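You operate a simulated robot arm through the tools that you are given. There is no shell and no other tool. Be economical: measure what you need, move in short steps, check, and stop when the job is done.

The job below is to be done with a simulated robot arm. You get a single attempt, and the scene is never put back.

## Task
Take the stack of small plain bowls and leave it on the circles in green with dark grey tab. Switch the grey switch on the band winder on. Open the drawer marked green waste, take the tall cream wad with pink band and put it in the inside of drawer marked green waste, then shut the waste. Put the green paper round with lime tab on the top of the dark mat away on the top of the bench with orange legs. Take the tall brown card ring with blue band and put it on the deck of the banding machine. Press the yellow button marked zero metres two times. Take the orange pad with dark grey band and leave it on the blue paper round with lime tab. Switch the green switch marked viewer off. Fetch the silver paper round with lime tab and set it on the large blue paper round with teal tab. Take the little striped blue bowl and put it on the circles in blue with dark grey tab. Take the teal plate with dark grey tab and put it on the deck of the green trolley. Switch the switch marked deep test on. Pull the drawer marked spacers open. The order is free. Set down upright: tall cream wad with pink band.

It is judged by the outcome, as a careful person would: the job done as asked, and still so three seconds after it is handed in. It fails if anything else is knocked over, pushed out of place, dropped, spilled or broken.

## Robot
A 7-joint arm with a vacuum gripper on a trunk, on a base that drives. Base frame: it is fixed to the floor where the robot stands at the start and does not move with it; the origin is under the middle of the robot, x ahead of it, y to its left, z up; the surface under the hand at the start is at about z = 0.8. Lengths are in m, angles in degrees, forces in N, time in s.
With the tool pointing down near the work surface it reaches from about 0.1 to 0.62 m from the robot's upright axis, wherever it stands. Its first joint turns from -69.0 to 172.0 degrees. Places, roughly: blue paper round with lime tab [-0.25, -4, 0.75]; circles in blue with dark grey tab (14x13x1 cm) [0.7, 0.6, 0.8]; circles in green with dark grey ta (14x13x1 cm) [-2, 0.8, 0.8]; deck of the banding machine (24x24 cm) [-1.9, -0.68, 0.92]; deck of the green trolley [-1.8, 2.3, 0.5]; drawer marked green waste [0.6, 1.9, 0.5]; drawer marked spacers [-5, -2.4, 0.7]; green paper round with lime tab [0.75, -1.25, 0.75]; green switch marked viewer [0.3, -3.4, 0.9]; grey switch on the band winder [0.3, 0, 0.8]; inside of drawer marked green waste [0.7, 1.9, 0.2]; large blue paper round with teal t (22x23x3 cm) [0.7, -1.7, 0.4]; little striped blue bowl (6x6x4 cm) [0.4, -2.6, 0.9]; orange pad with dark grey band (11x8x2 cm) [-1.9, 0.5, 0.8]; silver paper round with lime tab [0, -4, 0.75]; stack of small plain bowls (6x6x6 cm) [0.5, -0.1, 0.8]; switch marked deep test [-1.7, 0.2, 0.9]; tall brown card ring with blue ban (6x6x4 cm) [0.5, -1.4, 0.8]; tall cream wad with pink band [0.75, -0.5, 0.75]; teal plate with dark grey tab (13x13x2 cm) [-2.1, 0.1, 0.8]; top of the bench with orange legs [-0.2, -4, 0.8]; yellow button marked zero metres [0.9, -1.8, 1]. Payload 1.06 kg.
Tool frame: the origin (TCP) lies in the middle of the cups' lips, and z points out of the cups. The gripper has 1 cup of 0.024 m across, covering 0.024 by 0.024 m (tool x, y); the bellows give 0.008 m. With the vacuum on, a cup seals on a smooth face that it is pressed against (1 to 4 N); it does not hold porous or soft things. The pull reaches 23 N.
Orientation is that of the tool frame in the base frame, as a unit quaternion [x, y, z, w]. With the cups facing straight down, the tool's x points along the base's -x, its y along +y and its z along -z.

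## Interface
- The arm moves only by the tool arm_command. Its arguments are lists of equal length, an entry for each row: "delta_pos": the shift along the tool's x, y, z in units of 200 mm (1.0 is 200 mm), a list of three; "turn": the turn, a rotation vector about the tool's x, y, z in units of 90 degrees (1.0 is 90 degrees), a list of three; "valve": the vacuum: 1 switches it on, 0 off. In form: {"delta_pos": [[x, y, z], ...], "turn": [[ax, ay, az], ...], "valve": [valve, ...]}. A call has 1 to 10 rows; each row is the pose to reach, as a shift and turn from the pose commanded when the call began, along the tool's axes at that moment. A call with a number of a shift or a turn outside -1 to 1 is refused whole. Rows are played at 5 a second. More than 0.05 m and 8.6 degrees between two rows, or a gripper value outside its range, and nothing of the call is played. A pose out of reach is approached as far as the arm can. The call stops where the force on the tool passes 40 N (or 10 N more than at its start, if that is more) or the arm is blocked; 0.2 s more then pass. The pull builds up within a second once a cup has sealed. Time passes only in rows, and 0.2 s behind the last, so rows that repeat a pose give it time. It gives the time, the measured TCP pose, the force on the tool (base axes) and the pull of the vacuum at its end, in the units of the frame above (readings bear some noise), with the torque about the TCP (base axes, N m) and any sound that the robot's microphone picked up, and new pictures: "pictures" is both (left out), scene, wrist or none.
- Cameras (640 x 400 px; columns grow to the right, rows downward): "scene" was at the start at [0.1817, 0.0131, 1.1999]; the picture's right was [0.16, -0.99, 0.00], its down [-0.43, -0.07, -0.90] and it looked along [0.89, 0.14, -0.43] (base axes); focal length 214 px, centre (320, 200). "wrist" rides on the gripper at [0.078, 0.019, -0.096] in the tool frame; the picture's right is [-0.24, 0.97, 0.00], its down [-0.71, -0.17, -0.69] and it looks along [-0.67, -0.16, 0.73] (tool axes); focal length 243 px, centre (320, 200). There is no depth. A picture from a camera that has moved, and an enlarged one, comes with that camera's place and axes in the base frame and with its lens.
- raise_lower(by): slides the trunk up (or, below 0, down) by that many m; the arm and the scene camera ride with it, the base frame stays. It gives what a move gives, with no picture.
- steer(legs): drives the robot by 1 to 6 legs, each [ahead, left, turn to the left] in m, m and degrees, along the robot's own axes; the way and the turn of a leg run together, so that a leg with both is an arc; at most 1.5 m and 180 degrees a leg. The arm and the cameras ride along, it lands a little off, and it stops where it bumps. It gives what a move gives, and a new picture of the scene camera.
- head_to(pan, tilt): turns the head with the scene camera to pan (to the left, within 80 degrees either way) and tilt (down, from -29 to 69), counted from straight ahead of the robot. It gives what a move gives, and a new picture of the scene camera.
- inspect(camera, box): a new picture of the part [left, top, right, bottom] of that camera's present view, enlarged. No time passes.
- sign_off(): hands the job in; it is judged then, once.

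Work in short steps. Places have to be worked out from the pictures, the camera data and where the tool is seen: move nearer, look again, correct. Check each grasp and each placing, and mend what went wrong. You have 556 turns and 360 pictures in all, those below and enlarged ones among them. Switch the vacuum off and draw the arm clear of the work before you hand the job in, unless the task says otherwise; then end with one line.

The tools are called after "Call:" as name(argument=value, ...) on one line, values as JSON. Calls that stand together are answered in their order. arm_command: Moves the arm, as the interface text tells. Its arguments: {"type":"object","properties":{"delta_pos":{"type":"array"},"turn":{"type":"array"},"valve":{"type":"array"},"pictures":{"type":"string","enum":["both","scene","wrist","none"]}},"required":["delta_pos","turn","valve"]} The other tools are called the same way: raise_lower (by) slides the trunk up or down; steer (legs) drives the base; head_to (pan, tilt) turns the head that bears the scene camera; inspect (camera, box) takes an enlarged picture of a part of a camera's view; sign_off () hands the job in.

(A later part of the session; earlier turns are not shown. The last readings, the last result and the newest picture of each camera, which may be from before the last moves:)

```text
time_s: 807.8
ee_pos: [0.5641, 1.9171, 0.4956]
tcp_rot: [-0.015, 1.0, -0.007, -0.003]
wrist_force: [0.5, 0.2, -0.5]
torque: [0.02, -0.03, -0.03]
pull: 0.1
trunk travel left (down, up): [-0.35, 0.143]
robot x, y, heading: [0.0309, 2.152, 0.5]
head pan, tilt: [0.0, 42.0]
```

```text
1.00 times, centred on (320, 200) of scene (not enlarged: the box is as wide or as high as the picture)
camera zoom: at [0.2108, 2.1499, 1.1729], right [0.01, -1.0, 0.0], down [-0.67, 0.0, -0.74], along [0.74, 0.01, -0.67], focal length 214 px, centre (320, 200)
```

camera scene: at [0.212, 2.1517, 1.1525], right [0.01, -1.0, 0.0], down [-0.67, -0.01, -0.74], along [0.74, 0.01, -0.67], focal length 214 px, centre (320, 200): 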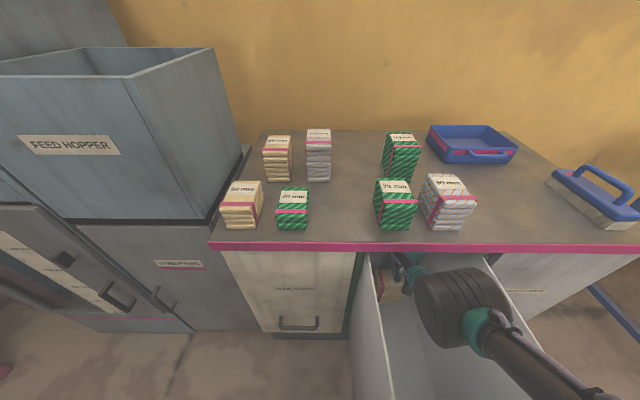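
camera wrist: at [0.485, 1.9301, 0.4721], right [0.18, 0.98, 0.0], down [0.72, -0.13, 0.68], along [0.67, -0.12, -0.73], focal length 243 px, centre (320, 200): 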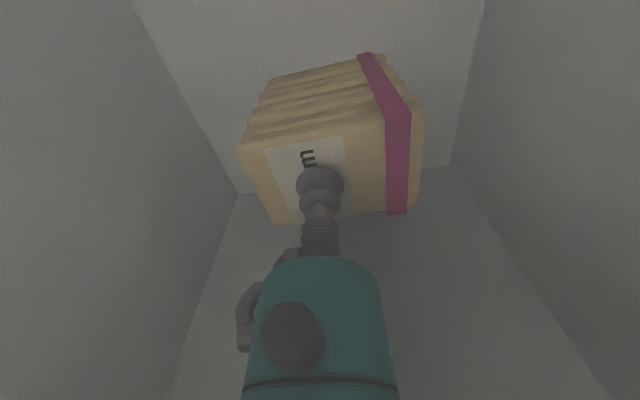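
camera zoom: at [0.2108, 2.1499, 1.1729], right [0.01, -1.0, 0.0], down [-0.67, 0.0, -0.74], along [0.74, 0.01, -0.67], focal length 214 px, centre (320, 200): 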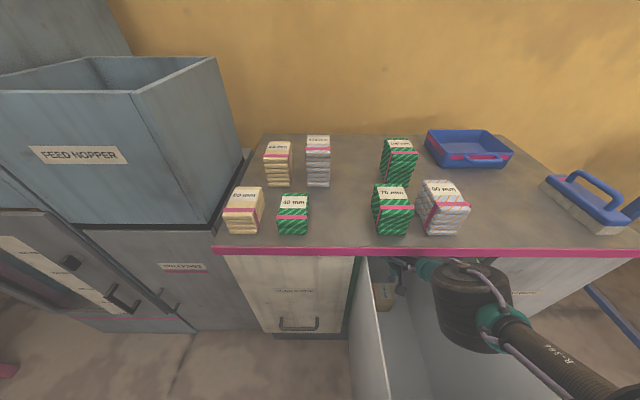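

Elbow is high and inside. Back the base out in two steps.

Call:
steer(legs=[[-0.07, 0, 0]])

Call:
raise_lower(by=0.02)

Call:
steer(legs=[[-0.08, 0, 0]])

```text
time_s: 808.8
ee_pos: [0.5072, 1.9156, 0.5112]
tcp_rot: [-0.015, 1.0, -0.009, 0.01]
wrist_force: [0.5, 1.1, -0.6]
torque: [-0.02, -0.03, 0.0]
pull: 0.0
trunk travel left (down, up): [-0.35, 0.143]
robot x, y, heading: [-0.0374, 2.149, 0.6]
head pan, tilt: [0.0, 42.0]
camera scene: at [0.1371, 2.1513, 1.1748], right [0.01, -1.0, 0.0], down [-0.67, -0.01, -0.74], along [0.74, 0.01, -0.67], focal length 214 px, centre (320, 200)
```

scene: 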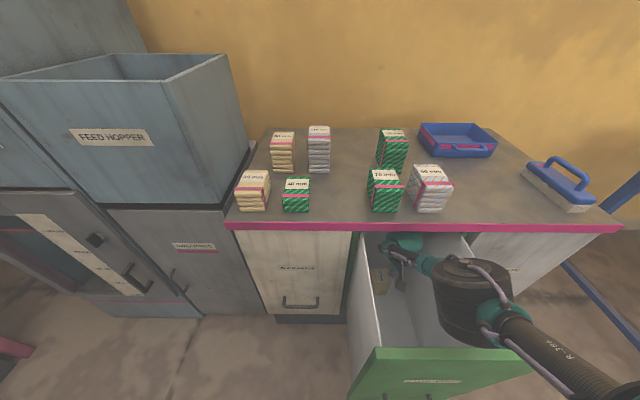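

```text
time_s: 809.4
ee_pos: [0.5121, 1.915, 0.5389]
tcp_rot: [-0.014, 1.0, -0.009, 0.019]
wrist_force: [-0.7, -0.2, 0.2]
torque: [0.02, -0.03, 0.02]
pull: 0.0
trunk travel left (down, up): [-0.37, 0.123]
robot x, y, heading: [-0.0347, 2.1495, 0.5]
head pan, tilt: [0.0, 42.0]
```

```text
time_s: 810.5
ee_pos: [0.4312, 1.9145, 0.5403]
tcp_rot: [-0.014, 1.0, -0.009, 0.019]
wrist_force: [-0.9, -0.7, -0.5]
torque: [0.0, 0.02, 0.0]
pull: 0.1
trunk travel left (down, up): [-0.37, 0.123]
robot x, y, heading: [-0.1122, 2.1498, 0.3]
head pan, tilt: [0.0, 42.0]
camera scene: at [0.0509, 2.1504, 1.1956], right [0.01, -1.0, 0.0], down [-0.67, -0.01, -0.74], along [0.74, 0.01, -0.67], focal length 214 px, centre (320, 200)
```

scene: 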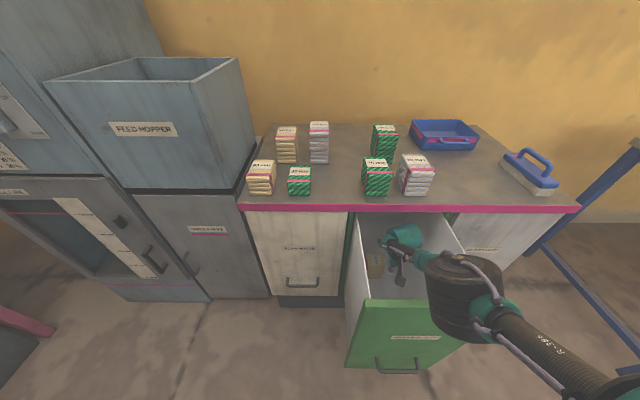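

Clear of the lip. Raise fully and lift out of the drawer.

Call:
raise_lower(by=0.12)

Call:
arm_command(delta_pos=[[0, 0, -0.24], [0, 0, -0.48], [0, 0, -0.72], [0, 0, -0.96]], turn=[[0, 0.01, 0], [0, 0.024, 0], [0, 0.024, 0], [0, 0.024, 0]], valve=[0, 0, 0, 0], pictures="scene")

```text
time_s: 811.5
ee_pos: [0.458, 1.9148, 0.6773]
tcp_rot: [-0.011, 0.998, -0.005, 0.069]
wrist_force: [5.9, -5.0, -28.7]
torque: [0.94, 1.41, -0.03]
pull: 0.2
trunk travel left (down, up): [-0.447, 0.046]
robot x, y, heading: [-0.1202, 2.1477, 0.6]
head pan, tilt: [0.0, 42.0]
stopped: the force on the tool passed its limit at 284 N (the readings are from after the stop); the commanded pose is now the measured one
```

```text
time_s: 811.7
ee_pos: [0.4549, 1.9185, 0.6782]
tcp_rot: [-0.012, 0.998, -0.004, 0.064]
wrist_force: [9.5, -0.7, -23.3]
torque: [0.45, 1.57, 0.1]
pull: 0.0
out of reach, approached as far as the arm can: row 1
trunk travel left (down, up): [-0.447, 0.046]
robot x, y, heading: [-0.1216, 2.1472, 0.4]
head pan, tilt: [0.0, 42.0]
stopped in row 1: the force on the tool passed its limit at 77 N (the readings are from after the stop); the commanded pose is now the measured one
camera scene: at [0.0153, 2.1497, 1.2839], right [0.01, -1.0, 0.0], down [-0.67, -0.01, -0.74], along [0.74, 0.01, -0.67], focal length 214 px, centre (320, 200)
```

scene: 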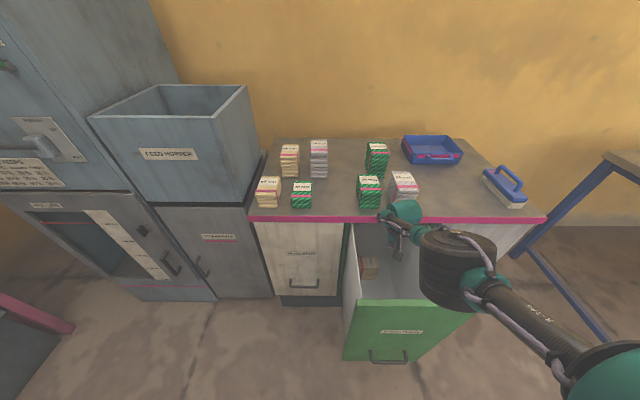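

The wrist caught the lip. Back the base 8 cm and then raise.

Call:
steer(legs=[[-0.08, 0, 0]])

Call:
arm_command(delta_pos=[[0, 0, -0.2], [0, 0, -0.4], [0, 0, -0.6], [0, 0, -0.8], [0, 0, -1.0]], turn=[[0, 0.02, 0], [0, 0.04, 0], [0, 0.08, 0], [0, 0.08, 0], [0, 0.08, 0]], valve=[0, 0, 0, 0, 0], pictures="scene")

```text
time_s: 812.8
ee_pos: [0.3767, 1.9157, 0.6805]
tcp_rot: [-0.011, 0.998, -0.004, 0.067]
wrist_force: [0.1, -0.1, 0.8]
torque: [0.01, 0.0, 0.02]
pull: 0.1
trunk travel left (down, up): [-0.447, 0.046]
robot x, y, heading: [-0.195, 2.149, 0.4]
head pan, tilt: [0.0, 42.0]
camera scene: at [-0.0673, 2.1492, 1.2839], right [0.01, -1.0, 0.0], down [-0.67, 0.0, -0.74], along [0.74, 0.0, -0.67], focal length 214 px, centre (320, 200)
```

scene: 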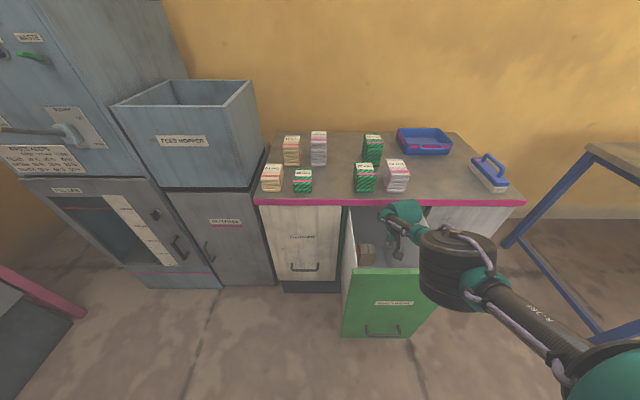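

```text
time_s: 814.0
ee_pos: [0.3857, 1.9377, 0.7028]
tcp_rot: [-0.035, 0.997, 0.009, 0.075]
wrist_force: [-0.4, -0.2, -0.6]
torque: [-0.02, 0.0, 0.03]
pull: 0.0
out of reach, approached as far as the arm can: row 1, 2, 3, 4, 5
trunk travel left (down, up): [-0.447, 0.046]
robot x, y, heading: [-0.1959, 2.1458, 0.4]
head pan, tilt: [0.0, 42.0]
camera scene: at [-0.0664, 2.1492, 1.2837], right [0.01, -1.0, 0.0], down [-0.67, 0.0, -0.74], along [0.74, 0.0, -0.67], focal length 214 px, centre (320, 200)
```

scene: 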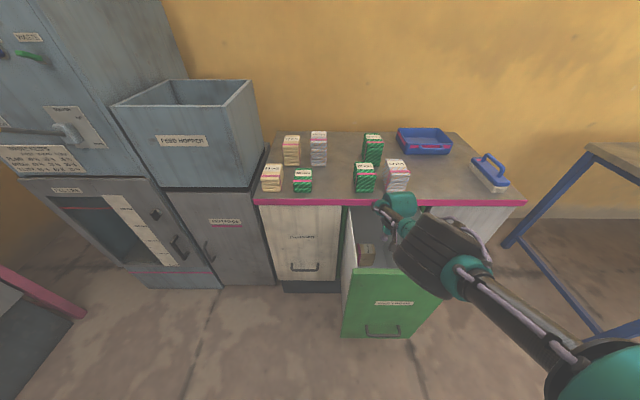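

Call:
raise_lower(by=0.045)

Call:
arm_command(delta_pos=[[0.1, -0.1, 0], [0.2, -0.2, -0.05], [0.25, -0.3, -0.2], [0.25, -0.3, -0.4], [0.25, -0.3, -0.6]], turn=[[0, 0.03, 0], [0, 0.06, 0], [0, 0.09, 0], [0, 0.09, 0], [0, 0.09, 0]], valve=[0, 0, 0, 0, 0], pictures="scene")

```text
time_s: 814.9
ee_pos: [0.4068, 1.9374, 0.8175]
tcp_rot: [-0.035, 0.99, 0.008, 0.133]
wrist_force: [0.6, 0.2, -0.1]
torque: [0.07, 0.01, -0.02]
pull: 0.0
trunk travel left (down, up): [-0.492, 0.001]
robot x, y, heading: [-0.1985, 2.1518, 0.4]
head pan, tilt: [0.0, 42.0]
```

```text
time_s: 816.0
ee_pos: [0.3341, 1.8675, 0.923]
tcp_rot: [-0.035, 0.997, 0.004, 0.063]
wrist_force: [-0.2, 0.0, -0.9]
torque: [-0.03, 0.03, 0.0]
pull: 0.2
trunk travel left (down, up): [-0.492, 0.001]
robot x, y, heading: [-0.1964, 2.1502, 0.3]
head pan, tilt: [0.0, 42.0]
camera scene: at [-0.1128, 2.1489, 1.331], right [0.01, -1.0, 0.0], down [-0.67, 0.0, -0.74], along [0.74, 0.0, -0.67], focal length 214 px, centre (320, 200)
```

scene: 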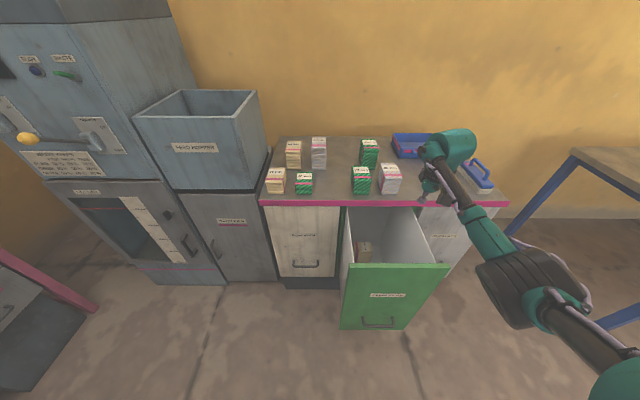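

The hand is out. Check the wad inside the drawer.

Call:
inspect(camera="scene", box=[320, 190, 460, 340])

```text
2.67 times, centred on (390, 265) of scene
camera zoom: at [-0.1128, 2.1489, 1.331], right [0.01, -1.0, 0.0], down [-0.67, 0.0, -0.74], along [0.74, 0.0, -0.67], focal length 572 px, centre (133, 27)
```

zoom: 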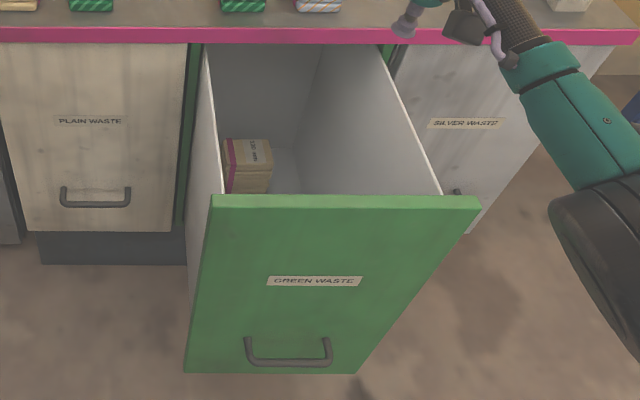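

Wad stands upright inside. Now close the drawer: back off, then bring the tool down in front of the panel.

Call:
steer(legs=[[-0.35, 0.04, 0]])

Call:
raise_lower(by=-0.25)

Call:
head_to(pan=-10, tilt=40)

```text
time_s: 818.4
ee_pos: [-0.0195, 1.9035, 0.9235]
tcp_rot: [-0.033, 0.997, 0.005, 0.063]
wrist_force: [1.0, 0.5, 0.1]
torque: [-0.01, -0.01, -0.01]
pull: 0.1
trunk travel left (down, up): [-0.492, 0.001]
robot x, y, heading: [-0.5492, 2.1915, 0.0]
head pan, tilt: [0.0, 42.0]
camera scene: at [-0.4662, 2.1873, 1.331], right [0.0, -1.0, 0.0], down [-0.67, 0.0, -0.74], along [0.74, 0.0, -0.67], focal length 214 px, centre (320, 200)
```

scene: 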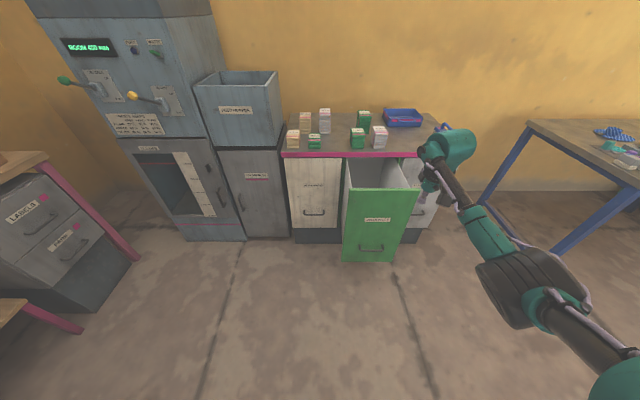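

```text
time_s: 820.9
ee_pos: [-0.02, 1.9019, 0.6738]
tcp_rot: [-0.032, 0.997, 0.005, 0.063]
wrist_force: [1.2, 0.0, 0.0]
torque: [-0.01, 0.0, 0.02]
pull: 0.0
trunk travel left (down, up): [-0.242, 0.251]
robot x, y, heading: [-0.5487, 2.1879, -0.0]
head pan, tilt: [0.0, 42.0]
```

```text
time_s: 821.6
ee_pos: [-0.0189, 1.9038, 0.6725]
tcp_rot: [-0.033, 0.998, 0.005, 0.062]
wrist_force: [0.3, -0.6, -0.1]
torque: [0.0, -0.03, 0.03]
pull: 0.1
trunk travel left (down, up): [-0.242, 0.251]
robot x, y, heading: [-0.5493, 2.1875, -0.0]
head pan, tilt: [-10.0, 40.0]
camera scene: at [-0.3519, 2.1724, 1.0716], right [-0.17, -0.98, 0.0], down [-0.63, 0.11, -0.77], along [0.75, -0.13, -0.64], focal length 214 px, centre (320, 200)
```

scene: 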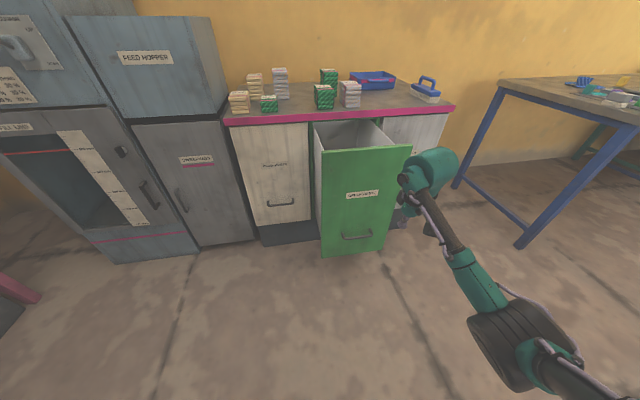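

Tool is in front of the panel. Push with the base in small legs.

Call:
steer(legs=[[0.2, 0, 0]])

Call:
steer(legs=[[0.1, 0, 0], [0.08, 0, 0], [0.05, 0, 0]])

```text
time_s: 823.2
ee_pos: [0.1754, 1.9045, 0.673]
tcp_rot: [-0.033, 0.997, 0.004, 0.063]
wrist_force: [-0.2, 0.0, -0.5]
torque: [0.0, -0.01, -0.02]
pull: 0.1
trunk travel left (down, up): [-0.242, 0.251]
robot x, y, heading: [-0.3568, 2.1884, -0.0]
head pan, tilt: [-10.0, 40.0]
camera scene: at [-0.1571, 2.1724, 1.0716], right [-0.17, -0.98, 0.0], down [-0.63, 0.11, -0.77], along [0.75, -0.13, -0.64], focal length 214 px, centre (320, 200)
```

scene: 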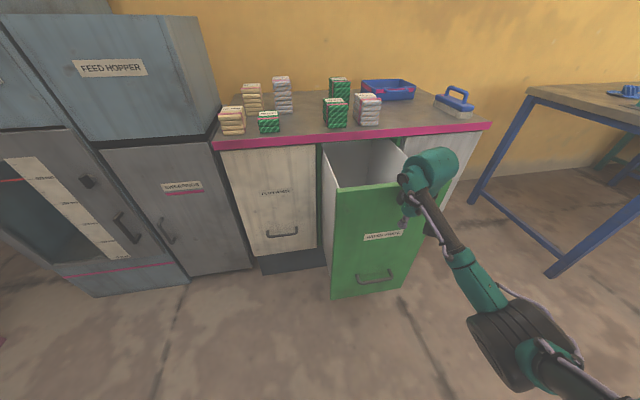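

```text
time_s: 825.6
ee_pos: [0.4101, 1.9045, 0.6734]
tcp_rot: [-0.034, 0.997, 0.005, 0.063]
wrist_force: [-0.5, -0.4, -0.6]
torque: [0.01, 0.03, -0.04]
pull: 0.1
trunk travel left (down, up): [-0.242, 0.251]
robot x, y, heading: [-0.1241, 2.1881, 0.2]
head pan, tilt: [-10.0, 40.0]
camera scene: at [0.0772, 2.1727, 1.0716], right [-0.17, -0.99, 0.0], down [-0.63, 0.11, -0.77], along [0.75, -0.13, -0.64], focal length 214 px, centre (320, 200)
```

scene: 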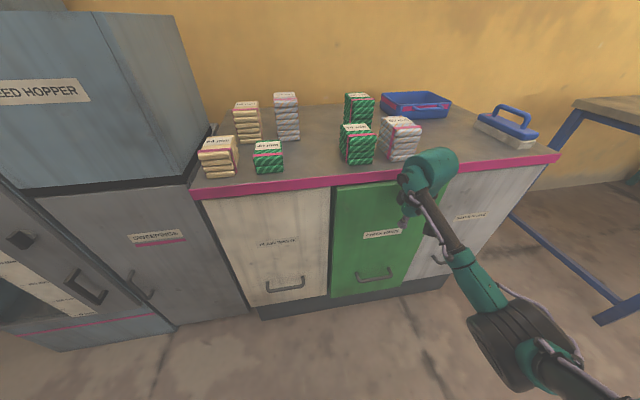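

Nearly shut. Tilt the tool forward ~11° more so the wrist clears the counter lip, then push the last bit gently.

Call:
arm_command(delta_pos=[[0, 0, 0], [0, 0, 0]], turn=[[0, -0.07, 0], [0, -0.13, 0]], valve=[0, 0], pictures="none")

Call:
steer(legs=[[0.03, 0, 0]])

Call:
steer(legs=[[0.03, 0, 0]])

```text
time_s: 826.2
ee_pos: [0.4119, 1.9046, 0.6744]
tcp_rot: [-0.033, 0.986, 0.008, 0.165]
wrist_force: [-0.1, -0.4, -0.1]
torque: [0.03, -0.03, -0.01]
pull: 0.0
trunk travel left (down, up): [-0.242, 0.251]
robot x, y, heading: [-0.1202, 2.1873, 0.3]
head pan, tilt: [-10.0, 40.0]
```

```text
time_s: 827.0
ee_pos: [0.4413, 1.9041, 0.6731]
tcp_rot: [-0.034, 0.986, 0.008, 0.164]
wrist_force: [-0.5, 0.3, 0.3]
torque: [-0.02, 0.01, 0.02]
pull: 0.1
trunk travel left (down, up): [-0.242, 0.251]
robot x, y, heading: [-0.0926, 2.1893, 0.2]
head pan, tilt: [-10.0, 40.0]
camera scene: at [0.1076, 2.1728, 1.0716], right [-0.17, -0.99, 0.0], down [-0.63, 0.11, -0.77], along [0.75, -0.13, -0.64], focal length 214 px, centre (320, 200)
```

scene: 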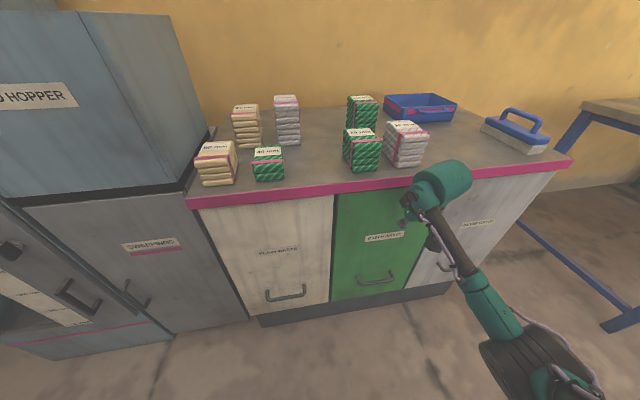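

```text
time_s: 827.9
ee_pos: [0.456, 1.905, 0.6739]
tcp_rot: [-0.033, 0.987, 0.005, 0.158]
wrist_force: [-10.7, 2.6, 5.4]
torque: [-0.2, -0.77, -0.13]
pull: 0.0
trunk travel left (down, up): [-0.242, 0.251]
robot x, y, heading: [-0.0714, 2.1868, -0.3]
head pan, tilt: [-10.0, 40.0]
stopped in leg 1: the force on the tool passed its limit at 117 N (the readings are from after the stop); the commanded pose is now the measured one
camera scene: at [0.1271, 2.173, 1.0718], right [-0.17, -0.98, 0.0], down [-0.63, 0.11, -0.77], along [0.76, -0.13, -0.64], focal length 214 px, centre (320, 200)
```

scene: 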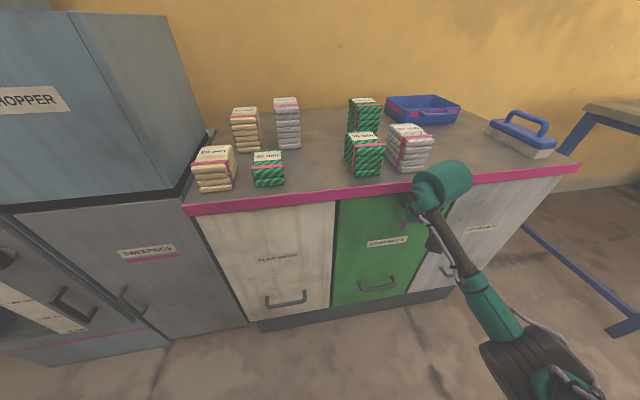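

Call:
inspect(camera="scene", box=[300, 170, 460, 320])

```text
2.67 times, centred on (380, 245) of scene
camera zoom: at [0.1271, 2.173, 1.0718], right [-0.17, -0.98, 0.0], down [-0.63, 0.11, -0.77], along [0.76, -0.13, -0.64], focal length 572 px, centre (160, 80)
```

zoom: 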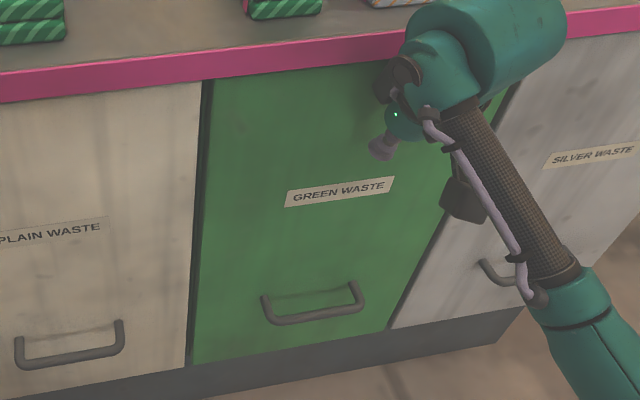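

Looks flush. Back off and compare the fronts.

Call:
steer(legs=[[-0.35, -0.25, 0]])

Call:
head_to(pan=10, tilt=30)

Call:
inspect(camera="scene", box=[200, 100, 420, 300])

```text
time_s: 830.8
ee_pos: [0.1144, 1.6428, 0.6734]
tcp_rot: [-0.032, 0.987, 0.006, 0.157]
wrist_force: [-0.6, 0.0, 0.3]
torque: [-0.04, 0.01, 0.01]
pull: 0.0
trunk travel left (down, up): [-0.242, 0.251]
robot x, y, heading: [-0.4159, 1.9289, -0.3]
head pan, tilt: [-10.0, 40.0]
camera scene: at [-0.2142, 1.9129, 1.0716], right [-0.18, -0.98, 0.0], down [-0.63, 0.11, -0.77], along [0.75, -0.13, -0.64], focal length 214 px, centre (320, 200)
```

scene: 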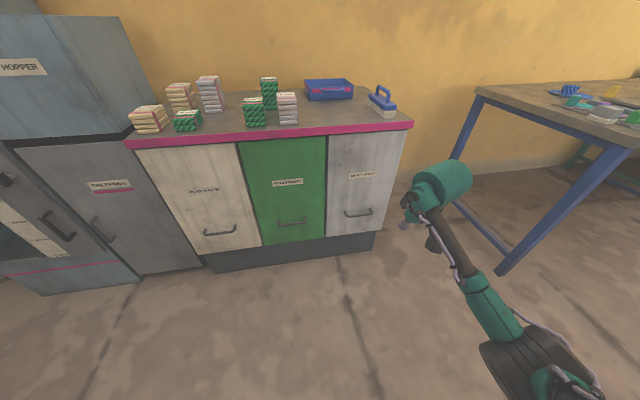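

```text
time_s: 831.6
ee_pos: [0.1142, 1.6434, 0.673]
tcp_rot: [-0.031, 0.987, 0.006, 0.157]
wrist_force: [0.2, 0.9, -0.2]
torque: [0.01, -0.01, 0.03]
pull: 0.1
trunk travel left (down, up): [-0.242, 0.251]
robot x, y, heading: [-0.4113, 1.9304, -0.1]
head pan, tilt: [10.0, 30.0]
camera scene: at [-0.2088, 1.9434, 1.0869], right [0.17, -0.99, 0.0], down [-0.49, -0.09, -0.87], along [0.85, 0.15, -0.5], focal length 214 px, centre (320, 200)
```

scene: 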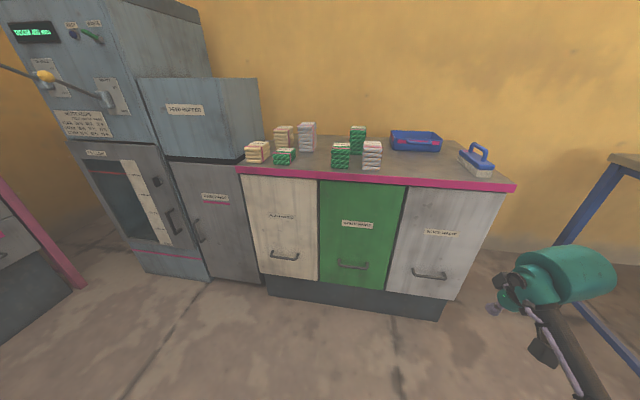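

```text
2.00 times, centred on (310, 200) of scene
camera zoom: at [-0.2088, 1.9434, 1.0869], right [0.17, -0.99, 0.0], down [-0.49, -0.09, -0.87], along [0.85, 0.15, -0.5], focal length 429 px, centre (340, 200)
```

zoom: 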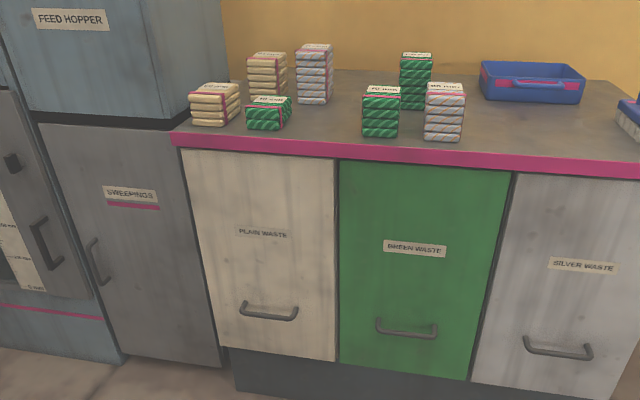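

All three fronts are flush: the drawer is shut. Now the green paper round on the dark mat. Raise, level the tool, and drive there.

Call:
raise_lower(by=0.19)

Call:
arm_command(delta_pos=[[0, 0.05, -0.2], [0, 0.1, -0.4], [0, 0.15, -0.6], [0, 0.2, -0.75]], turn=[[0, 0.05, 0], [0, 0.1, 0], [0, 0.15, 0], [0, 0.2, 0]], valve=[0, 0, 0, 0], pictures="none")

Call:
steer(legs=[[-0.1, 0, 0], [0, -1.45, 0], [0, -1.45, 0], [0, -0.4, 0]])

Call:
head_to(pan=0, tilt=40)

```text
time_s: 833.7
ee_pos: [0.1138, 1.6431, 0.8633]
tcp_rot: [-0.032, 0.987, 0.006, 0.157]
wrist_force: [0.2, -0.2, -0.4]
torque: [0.01, 0.01, -0.03]
pull: 0.0
trunk travel left (down, up): [-0.432, 0.061]
robot x, y, heading: [-0.4129, 1.9306, -0.0]
head pan, tilt: [10.0, 30.0]
```

```text
time_s: 834.7
ee_pos: [0.0635, 1.6796, 1.0053]
tcp_rot: [-0.032, 1.0, 0.0, 0.001]
wrist_force: [0.1, 0.3, -0.6]
torque: [0.02, -0.01, -0.03]
pull: 0.1
trunk travel left (down, up): [-0.432, 0.061]
robot x, y, heading: [-0.4151, 1.933, -0.2]
head pan, tilt: [10.0, 30.0]
```

```text
time_s: 864.1
ee_pos: [-0.0725, -1.5869, 1.0057]
tcp_rot: [-0.031, 1.0, 0.002, 0.002]
wrist_force: [-0.7, 0.9, 0.7]
torque: [0.03, -0.03, 0.02]
pull: 0.0
trunk travel left (down, up): [-0.432, 0.061]
robot x, y, heading: [-0.545, -1.3351, -0.3]
head pan, tilt: [10.0, 30.0]
camera scene: at [-0.402, -1.3222, 1.2842], right [0.17, -0.99, 0.0], down [-0.49, -0.09, -0.87], along [0.85, 0.15, -0.5], focal length 214 px, centre (320, 200)
```

scene: 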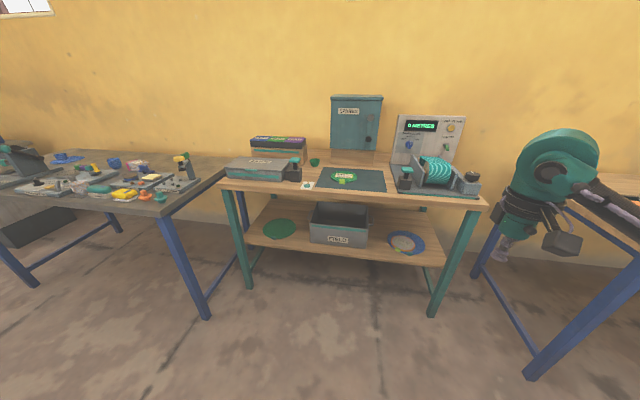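

```text
time_s: 864.9
ee_pos: [-0.0728, -1.5872, 1.0054]
tcp_rot: [-0.031, 1.0, 0.001, 0.002]
wrist_force: [-0.1, -0.3, -0.2]
torque: [0.01, -0.02, 0.0]
pull: 0.0
trunk travel left (down, up): [-0.432, 0.061]
robot x, y, heading: [-0.5509, -1.3348, -0.3]
head pan, tilt: [0.0, 40.0]
camera scene: at [-0.4061, -1.3377, 1.2689], right [0.0, -1.0, 0.0], down [-0.64, 0.0, -0.77], along [0.77, 0.0, -0.64], focal length 214 px, centre (320, 200)
```

scene: 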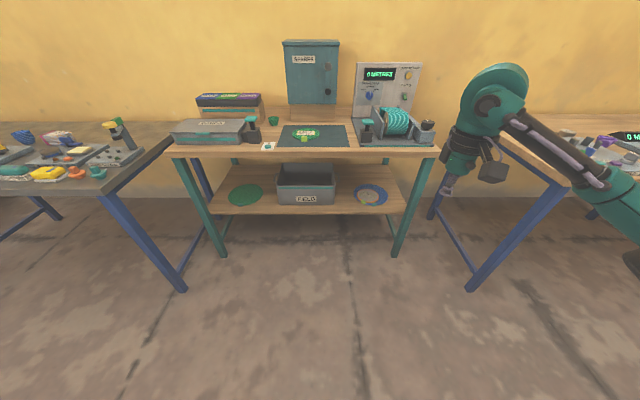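

Call:
arm_command(delta_pos=[[-0.1, 0.2, -0.05], [-0.2, 0.4, -0.1], [-0.3, 0.6, -0.15], [-0.35, 0.8, -0.2]], turn=[[0, 0, 0], [0, 0, 0], [0, 0, 0], [0, 0, 0]], valve=[0, 0, 0, 0], pictures="none")

Call:
steer(legs=[[0.6, 0.13, 0]])

Call:
inspect(camera="wrist", box=[0, 0, 640, 400])

```text
time_s: 865.9
ee_pos: [-0.0112, -1.4231, 1.0447]
tcp_rot: [-0.032, 0.999, 0.001, 0.001]
wrist_force: [0.0, -0.4, -0.5]
torque: [-0.01, -0.01, 0.02]
pull: 0.1
trunk travel left (down, up): [-0.432, 0.061]
robot x, y, heading: [-0.549, -1.3371, -0.2]
head pan, tilt: [0.0, 40.0]
```

```text
time_s: 869.3
ee_pos: [0.5864, -1.3113, 1.045]
tcp_rot: [-0.024, 1.0, 0.0, 0.001]
wrist_force: [0.4, 0.8, 0.0]
torque: [0.02, 0.01, 0.0]
pull: 0.1
trunk travel left (down, up): [-0.432, 0.061]
robot x, y, heading: [0.0529, -1.2156, -0.9]
head pan, tilt: [0.0, 40.0]
camera scene: at [0.1936, -1.2194, 1.2688], right [-0.02, -1.0, 0.0], down [-0.64, 0.01, -0.77], along [0.77, -0.01, -0.64], focal length 214 px, centre (320, 200)
```

scene: 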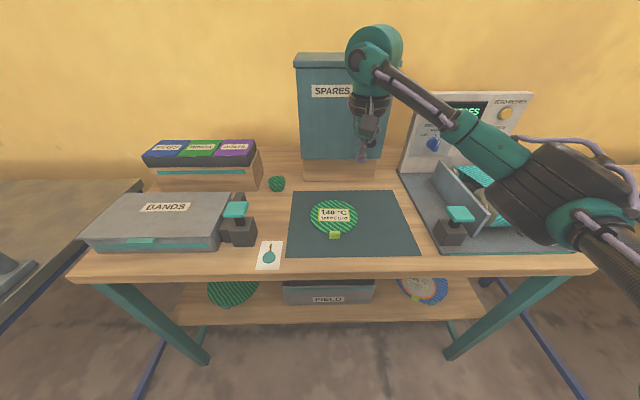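

```text
1.00 times, centred on (320, 200) of wrist (not enlarged: the box is as wide or as high as the picture)
camera zoom: at [0.5067, -1.2943, 1.1397], right [0.19, 0.98, 0.0], down [0.71, -0.14, 0.69], along [0.67, -0.13, -0.73], focal length 243 px, centre (320, 200)
```

zoom: 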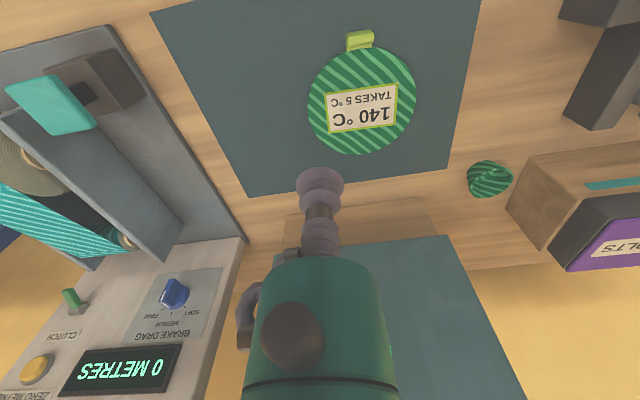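

Round centre ≈[0.635,-1.265]. Move over it and go down partway.

Call:
arm_command(delta_pos=[[-0.12, 0.11, 0], [-0.25, 0.23, 0], [-0.25, 0.23, 0.24], [-0.25, 0.23, 0.48], [-0.25, 0.23, 0.7]], turn=[[0, 0, 0], [0, 0, 0], [0, 0, 0], [0, 0, 0], [0, 0, 0]], valve=[0, 0, 0, 0, 0], pictures="wrist")

```text
time_s: 870.5
ee_pos: [0.634, -1.2629, 0.9046]
tcp_rot: [-0.023, 1.0, 0.001, 0.001]
wrist_force: [0.4, -0.3, 0.9]
torque: [0.02, 0.0, 0.01]
pull: 0.2
trunk travel left (down, up): [-0.432, 0.061]
robot x, y, heading: [0.0517, -1.2133, -0.9]
head pan, tilt: [0.0, 40.0]
camera wrist: at [0.5542, -1.2459, 0.9995], right [0.19, 0.98, 0.0], down [0.71, -0.14, 0.69], along [0.68, -0.13, -0.73], focal length 243 px, centre (320, 200)
```

wrist: 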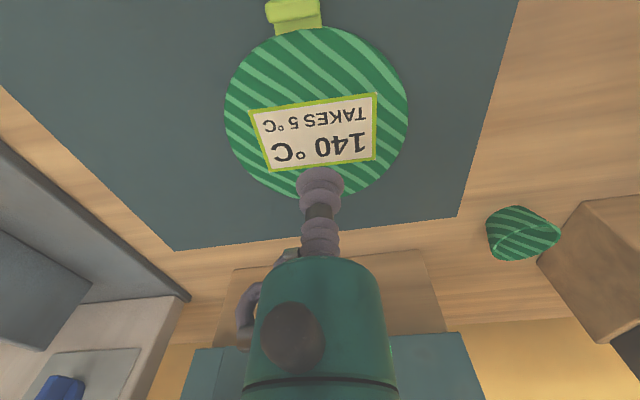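

Centred. Descend with vacuum.

Call:
arm_command(delta_pos=[[-0.01, 0, 0.15], [-0.01, 0, 0.3], [-0.01, 0, 0.34], [-0.01, 0, 0.36], [-0.01, 0, 0.38], [-0.01, 0, 0.395]], turn=[[0, 0, 0], [0, 0, 0], [0, 0, 0], [0, 0, 0], [0, 0, 0], [0, 0, 0]], valve=[1, 1, 1, 1, 1, 1], pictures="none")

```text
time_s: 871.9
ee_pos: [0.6386, -1.2623, 0.8284]
tcp_rot: [-0.025, 1.0, 0.001, 0.003]
wrist_force: [1.6, 0.4, 8.1]
torque: [-0.01, 0.05, 0.02]
pull: 23.3
trunk travel left (down, up): [-0.432, 0.061]
robot x, y, heading: [0.0476, -1.2138, -0.8]
head pan, tilt: [0.0, 40.0]
```

Sealed. Lift and drive to the orange-legged bench.

Call:
arm_command(delta_pos=[[0, 0, -0.05], [0, 0, -0.25], [0, 0, -0.5], [0, 0, -0.75], [0, 0, -0.98]], turn=[[0, 0, 0], [0, 0, 0], [0, 0, 0], [0, 0, 0], [0, 0, 0]], valve=[1, 1, 1, 1, 1], pictures="none")

Call:
steer(legs=[[-0.45, 0, 0], [0, 0, -89], [1.4, 0, 0]])

Call:
head_to(pan=0, tilt=40)

```text
time_s: 873.1
ee_pos: [0.6355, -1.2594, 1.0229]
tcp_rot: [-0.023, 1.0, -0.001, 0.001]
wrist_force: [-1.1, -0.1, -0.1]
torque: [-0.01, 0.04, 0.04]
pull: 22.5
trunk travel left (down, up): [-0.432, 0.061]
robot x, y, heading: [0.05, -1.2137, -1.4]
head pan, tilt: [0.0, 40.0]
```

```text
time_s: 886.3
ee_pos: [-0.4996, -3.1978, 1.0218]
tcp_rot: [0.698, 0.716, 0.0, 0.002]
wrist_force: [-1.0, 1.1, 0.2]
torque: [0.01, -0.01, -0.02]
pull: 23.2
trunk travel left (down, up): [-0.432, 0.061]
robot x, y, heading: [-0.4492, -2.6157, -92.5]
head pan, tilt: [0.0, 40.0]
camera scene: at [-0.4493, -2.7568, 1.2688], right [-1.0, 0.04, 0.0], down [0.03, 0.64, -0.77], along [-0.03, -0.77, -0.64], focal length 214 px, centre (320, 200)
```

scene: 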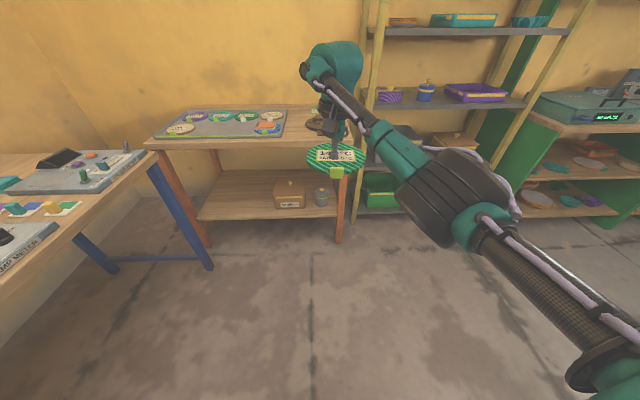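

```text
time_s: 886.9
ee_pos: [-0.4993, -3.1984, 1.0231]
tcp_rot: [0.698, 0.716, -0.001, 0.002]
wrist_force: [0.2, -0.7, -0.8]
torque: [0.0, -0.01, -0.02]
pull: 23.3
trunk travel left (down, up): [-0.432, 0.061]
robot x, y, heading: [-0.4435, -2.615, -92.2]
head pan, tilt: [0.0, 40.0]
camera scene: at [-0.4493, -2.7567, 1.2689], right [-1.0, 0.04, 0.0], down [0.03, 0.64, -0.77], along [-0.03, -0.77, -0.64], focal length 214 px, centre (320, 200)
```

scene: 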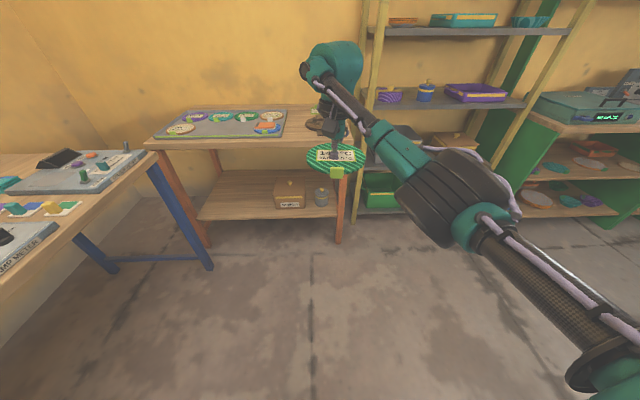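

Call:
steer(legs=[[0, 0, 2.2], [0.5, 0.25, 0]])

Call:
head_to(pan=0, tilt=45)

Call:
inspect(camera="scene", box=[100, 80, 460, 280])

```text
time_s: 890.5
ee_pos: [-0.2308, -3.7006, 1.0223]
tcp_rot: [0.684, 0.729, 0.0, 0.001]
wrist_force: [-0.3, 0.0, -1.0]
torque: [0.03, 0.01, 0.01]
pull: 22.5
trunk travel left (down, up): [-0.432, 0.061]
robot x, y, heading: [-0.195, -3.1122, -90.1]
head pan, tilt: [0.0, 40.0]
camera scene: at [-0.1974, -3.2572, 1.2688], right [-1.0, 0.0, 0.0], down [0.0, 0.64, -0.77], along [0.0, -0.77, -0.64], focal length 214 px, centre (320, 200)
```

scene: 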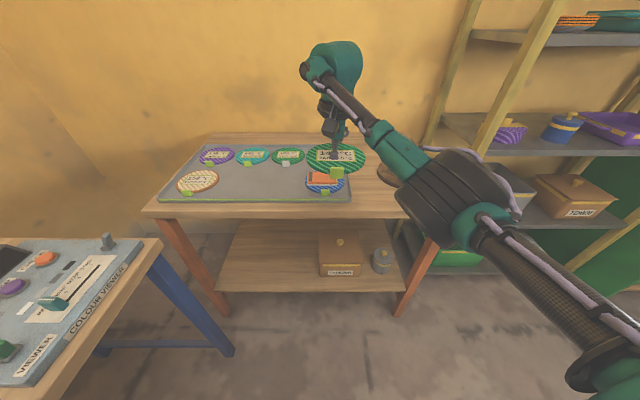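

```text
time_s: 891.1
ee_pos: [-0.2313, -3.6993, 1.0223]
tcp_rot: [0.684, 0.729, -0.001, 0.002]
wrist_force: [0.7, 0.5, -0.1]
torque: [-0.01, 0.03, -0.02]
pull: 23.1
trunk travel left (down, up): [-0.432, 0.061]
robot x, y, heading: [-0.1962, -3.1134, -90.0]
head pan, tilt: [0.0, 45.0]
camera scene: at [-0.1975, -3.2532, 1.2616], right [-1.0, 0.0, 0.0], down [0.0, 0.71, -0.71], along [0.0, -0.71, -0.71], focal length 214 px, centre (320, 200)
```

scene: 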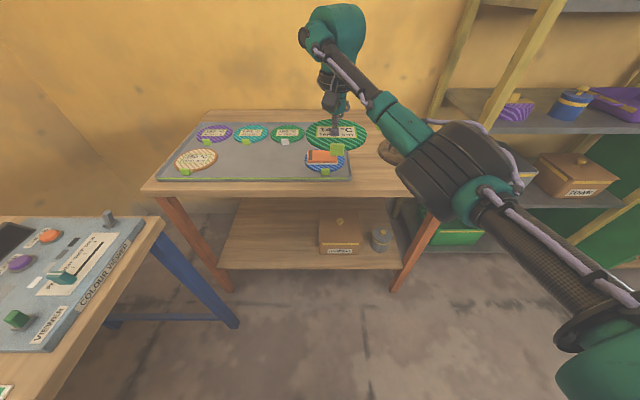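

```text
1.78 times, centred on (280, 180) of scene
camera zoom: at [-0.1975, -3.2532, 1.2616], right [-1.0, 0.0, 0.0], down [0.0, 0.71, -0.71], along [0.0, -0.71, -0.71], focal length 381 px, centre (391, 236)
```

zoom: 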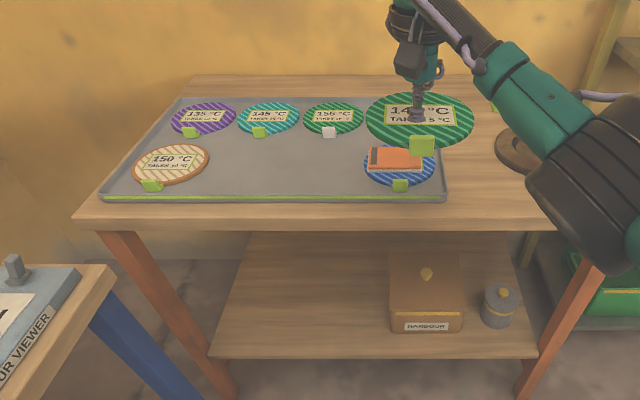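

The tray has a free slot in its front row. Move closer and bring the round over ≈[0.01,-3.885].

Call:
arm_command(delta_pos=[[0.15, 0.05, 0], [0.3, 0.1, 0], [0.45, 0.12, 0]], turn=[[0, 0, 0], [0, 0, 0], [0, 0, 0]], valve=[1, 1, 1], pictures="none")

Call:
steer(legs=[[0.27, 0.12, 0]])

```text
time_s: 891.9
ee_pos: [-0.2145, -3.6086, 1.0205]
tcp_rot: [0.684, 0.73, 0.001, 0.001]
wrist_force: [-0.2, 0.0, -0.6]
torque: [0.03, 0.02, -0.01]
pull: 23.0
trunk travel left (down, up): [-0.432, 0.061]
robot x, y, heading: [-0.1962, -3.1088, -90.0]
head pan, tilt: [0.0, 45.0]
```

```text
time_s: 893.9
ee_pos: [-0.094, -3.8669, 1.0199]
tcp_rot: [0.683, 0.731, 0.001, 0.001]
wrist_force: [0.1, -0.3, -0.1]
torque: [0.04, -0.02, 0.0]
pull: 22.8
trunk travel left (down, up): [-0.432, 0.061]
robot x, y, heading: [-0.079, -3.3695, -89.9]
head pan, tilt: [0.0, 45.0]
camera scene: at [-0.0783, -3.5109, 1.2615], right [-1.0, 0.0, 0.0], down [0.0, 0.71, -0.71], along [0.0, -0.71, -0.71], focal length 214 px, centre (320, 200)
```

scene: 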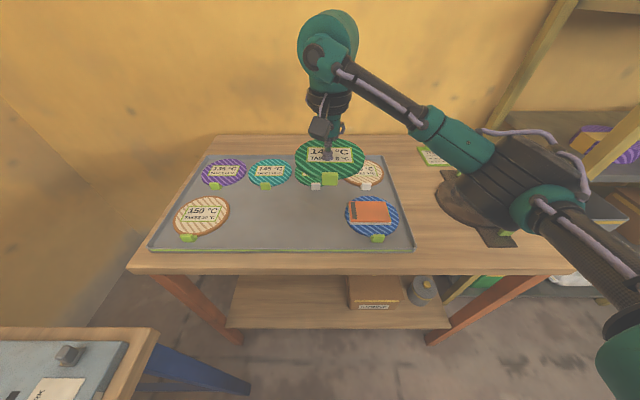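

Move over the slot and lower.

Call:
arm_command(delta_pos=[[-0.03, 0.17, 0], [-0.06, 0.34, 0], [-0.1, 0.51, 0], [-0.1, 0.51, 0.24], [-0.1, 0.51, 0.48], [-0.1, 0.51, 0.72]], turn=[[0, 0, 0], [0, 0, 0], [0, 0, 0], [0, 0, 0], [0, 0, 0], [0, 0, 0]], valve=[1, 1, 1, 1, 1, 1], pictures="both")

```text
time_s: 895.3
ee_pos: [0.0135, -3.881, 0.8762]
tcp_rot: [0.683, 0.73, -0.001, 0.003]
wrist_force: [-1.0, -1.3, -0.4]
torque: [0.05, -0.01, 0.02]
pull: 22.7
trunk travel left (down, up): [-0.432, 0.061]
robot x, y, heading: [-0.0779, -3.3708, -90.1]
head pan, tilt: [0.0, 45.0]
camera scene: at [-0.0784, -3.5104, 1.2616], right [-1.0, 0.0, 0.0], down [0.0, 0.71, -0.71], along [0.0, -0.71, -0.71], focal length 214 px, centre (320, 200)
camera wrist: at [0.0252, -3.7996, 0.9719], right [0.99, -0.17, 0.0], down [-0.12, -0.72, 0.69], along [-0.11, -0.68, -0.73], focal length 243 px, centre (320, 200)
```

scene: 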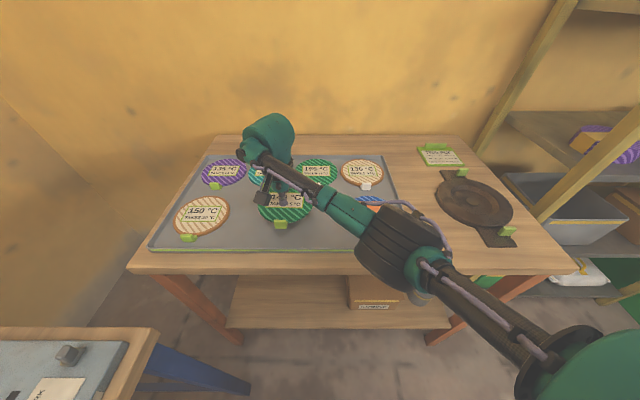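
wrist: 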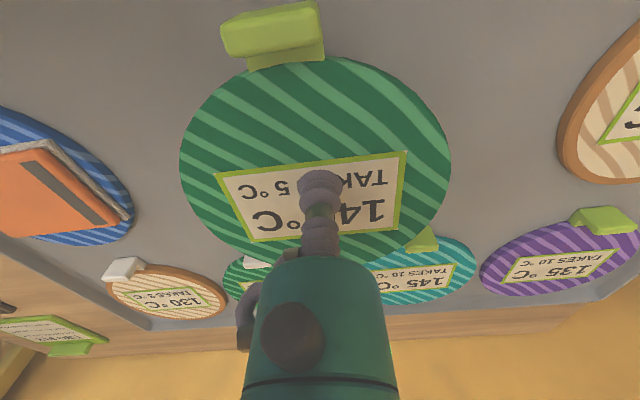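

Slightly toward me for clearance from the back row, then lower to contact.

Call:
arm_command(delta_pos=[[0.04, -0.01, 0.08], [0.04, -0.01, 0.15], [0.04, -0.01, 0.18], [0.04, -0.01, 0.2], [0.04, -0.01, 0.22]], turn=[[0, 0, 0], [0, 0, 0], [0, 0, 0], [0, 0, 0], [0, 0, 0]], valve=[1, 1, 1, 1, 1], pictures="none")

```text
time_s: 896.5
ee_pos: [0.0099, -3.8733, 0.8331]
tcp_rot: [0.683, 0.731, -0.001, 0.002]
wrist_force: [0.3, 0.2, 1.7]
torque: [0.05, 0.02, 0.0]
pull: 22.6
trunk travel left (down, up): [-0.432, 0.061]
robot x, y, heading: [-0.0778, -3.3713, -90.0]
head pan, tilt: [0.0, 45.0]
```

Nearly in contact; a last few mm, then release and lift.

Call:
arm_command(delta_pos=[[0, 0, 0.012], [0, 0, 0.02]], turn=[[0, 0, 0], [0, 0, 0]], valve=[1, 1], pictures="none")

Call:
arm_command(delta_pos=[[0, 0, -0.01], [0, 0, -0.01], [0, 0, -0.01], [0, 0, -0.04], [0, 0, -0.2], [0, 0, -0.44], [0, 0, -0.68], [0, 0, -0.9]], turn=[[0, 0, 0], [0, 0, 0], [0, 0, 0], [0, 0, 0], [0, 0, 0], [0, 0, 0], [0, 0, 0], [0, 0, 0]], valve=[0, 0, 0, 0, 0, 0, 0, 0], pictures="both")

```text
time_s: 897.1
ee_pos: [0.0093, -3.8718, 0.8327]
tcp_rot: [0.682, 0.731, -0.001, 0.003]
wrist_force: [4.4, -5.2, 16.6]
torque: [0.09, 0.04, -0.02]
pull: 22.7
trunk travel left (down, up): [-0.432, 0.061]
robot x, y, heading: [-0.078, -3.3716, -90.0]
head pan, tilt: [0.0, 45.0]
```

```text
time_s: 898.9
ee_pos: [0.0078, -3.8694, 1.009]
tcp_rot: [0.683, 0.73, 0.0, 0.001]
wrist_force: [-0.3, 0.1, -0.2]
torque: [-0.02, 0.04, -0.01]
pull: 0.0
trunk travel left (down, up): [-0.432, 0.061]
robot x, y, heading: [-0.0805, -3.3701, -89.7]
head pan, tilt: [0.0, 45.0]
camera scene: at [-0.0786, -3.5102, 1.2616], right [-1.0, 0.0, 0.0], down [0.0, 0.71, -0.71], along [0.0, -0.71, -0.71], focal length 214 px, centre (320, 200)
camera wrist: at [0.0212, -3.7885, 1.1037], right [0.99, -0.17, 0.0], down [-0.12, -0.72, 0.69], along [-0.12, -0.68, -0.73], focal length 243 px, centre (320, 200)
```

scene: 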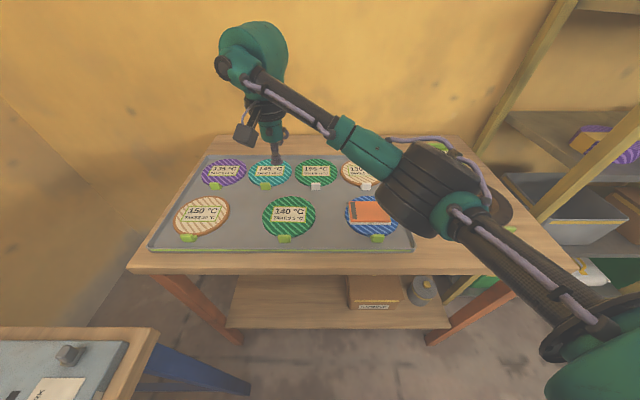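
wrist: 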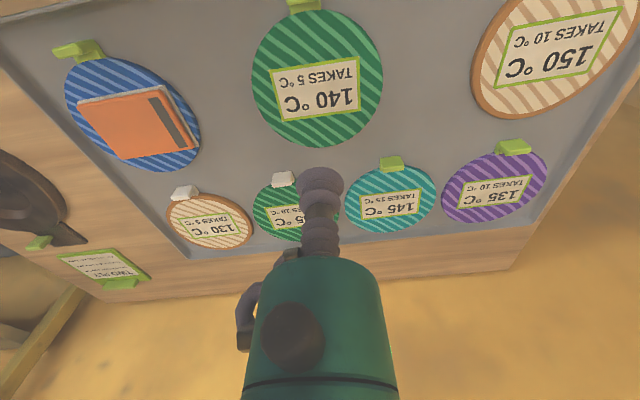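

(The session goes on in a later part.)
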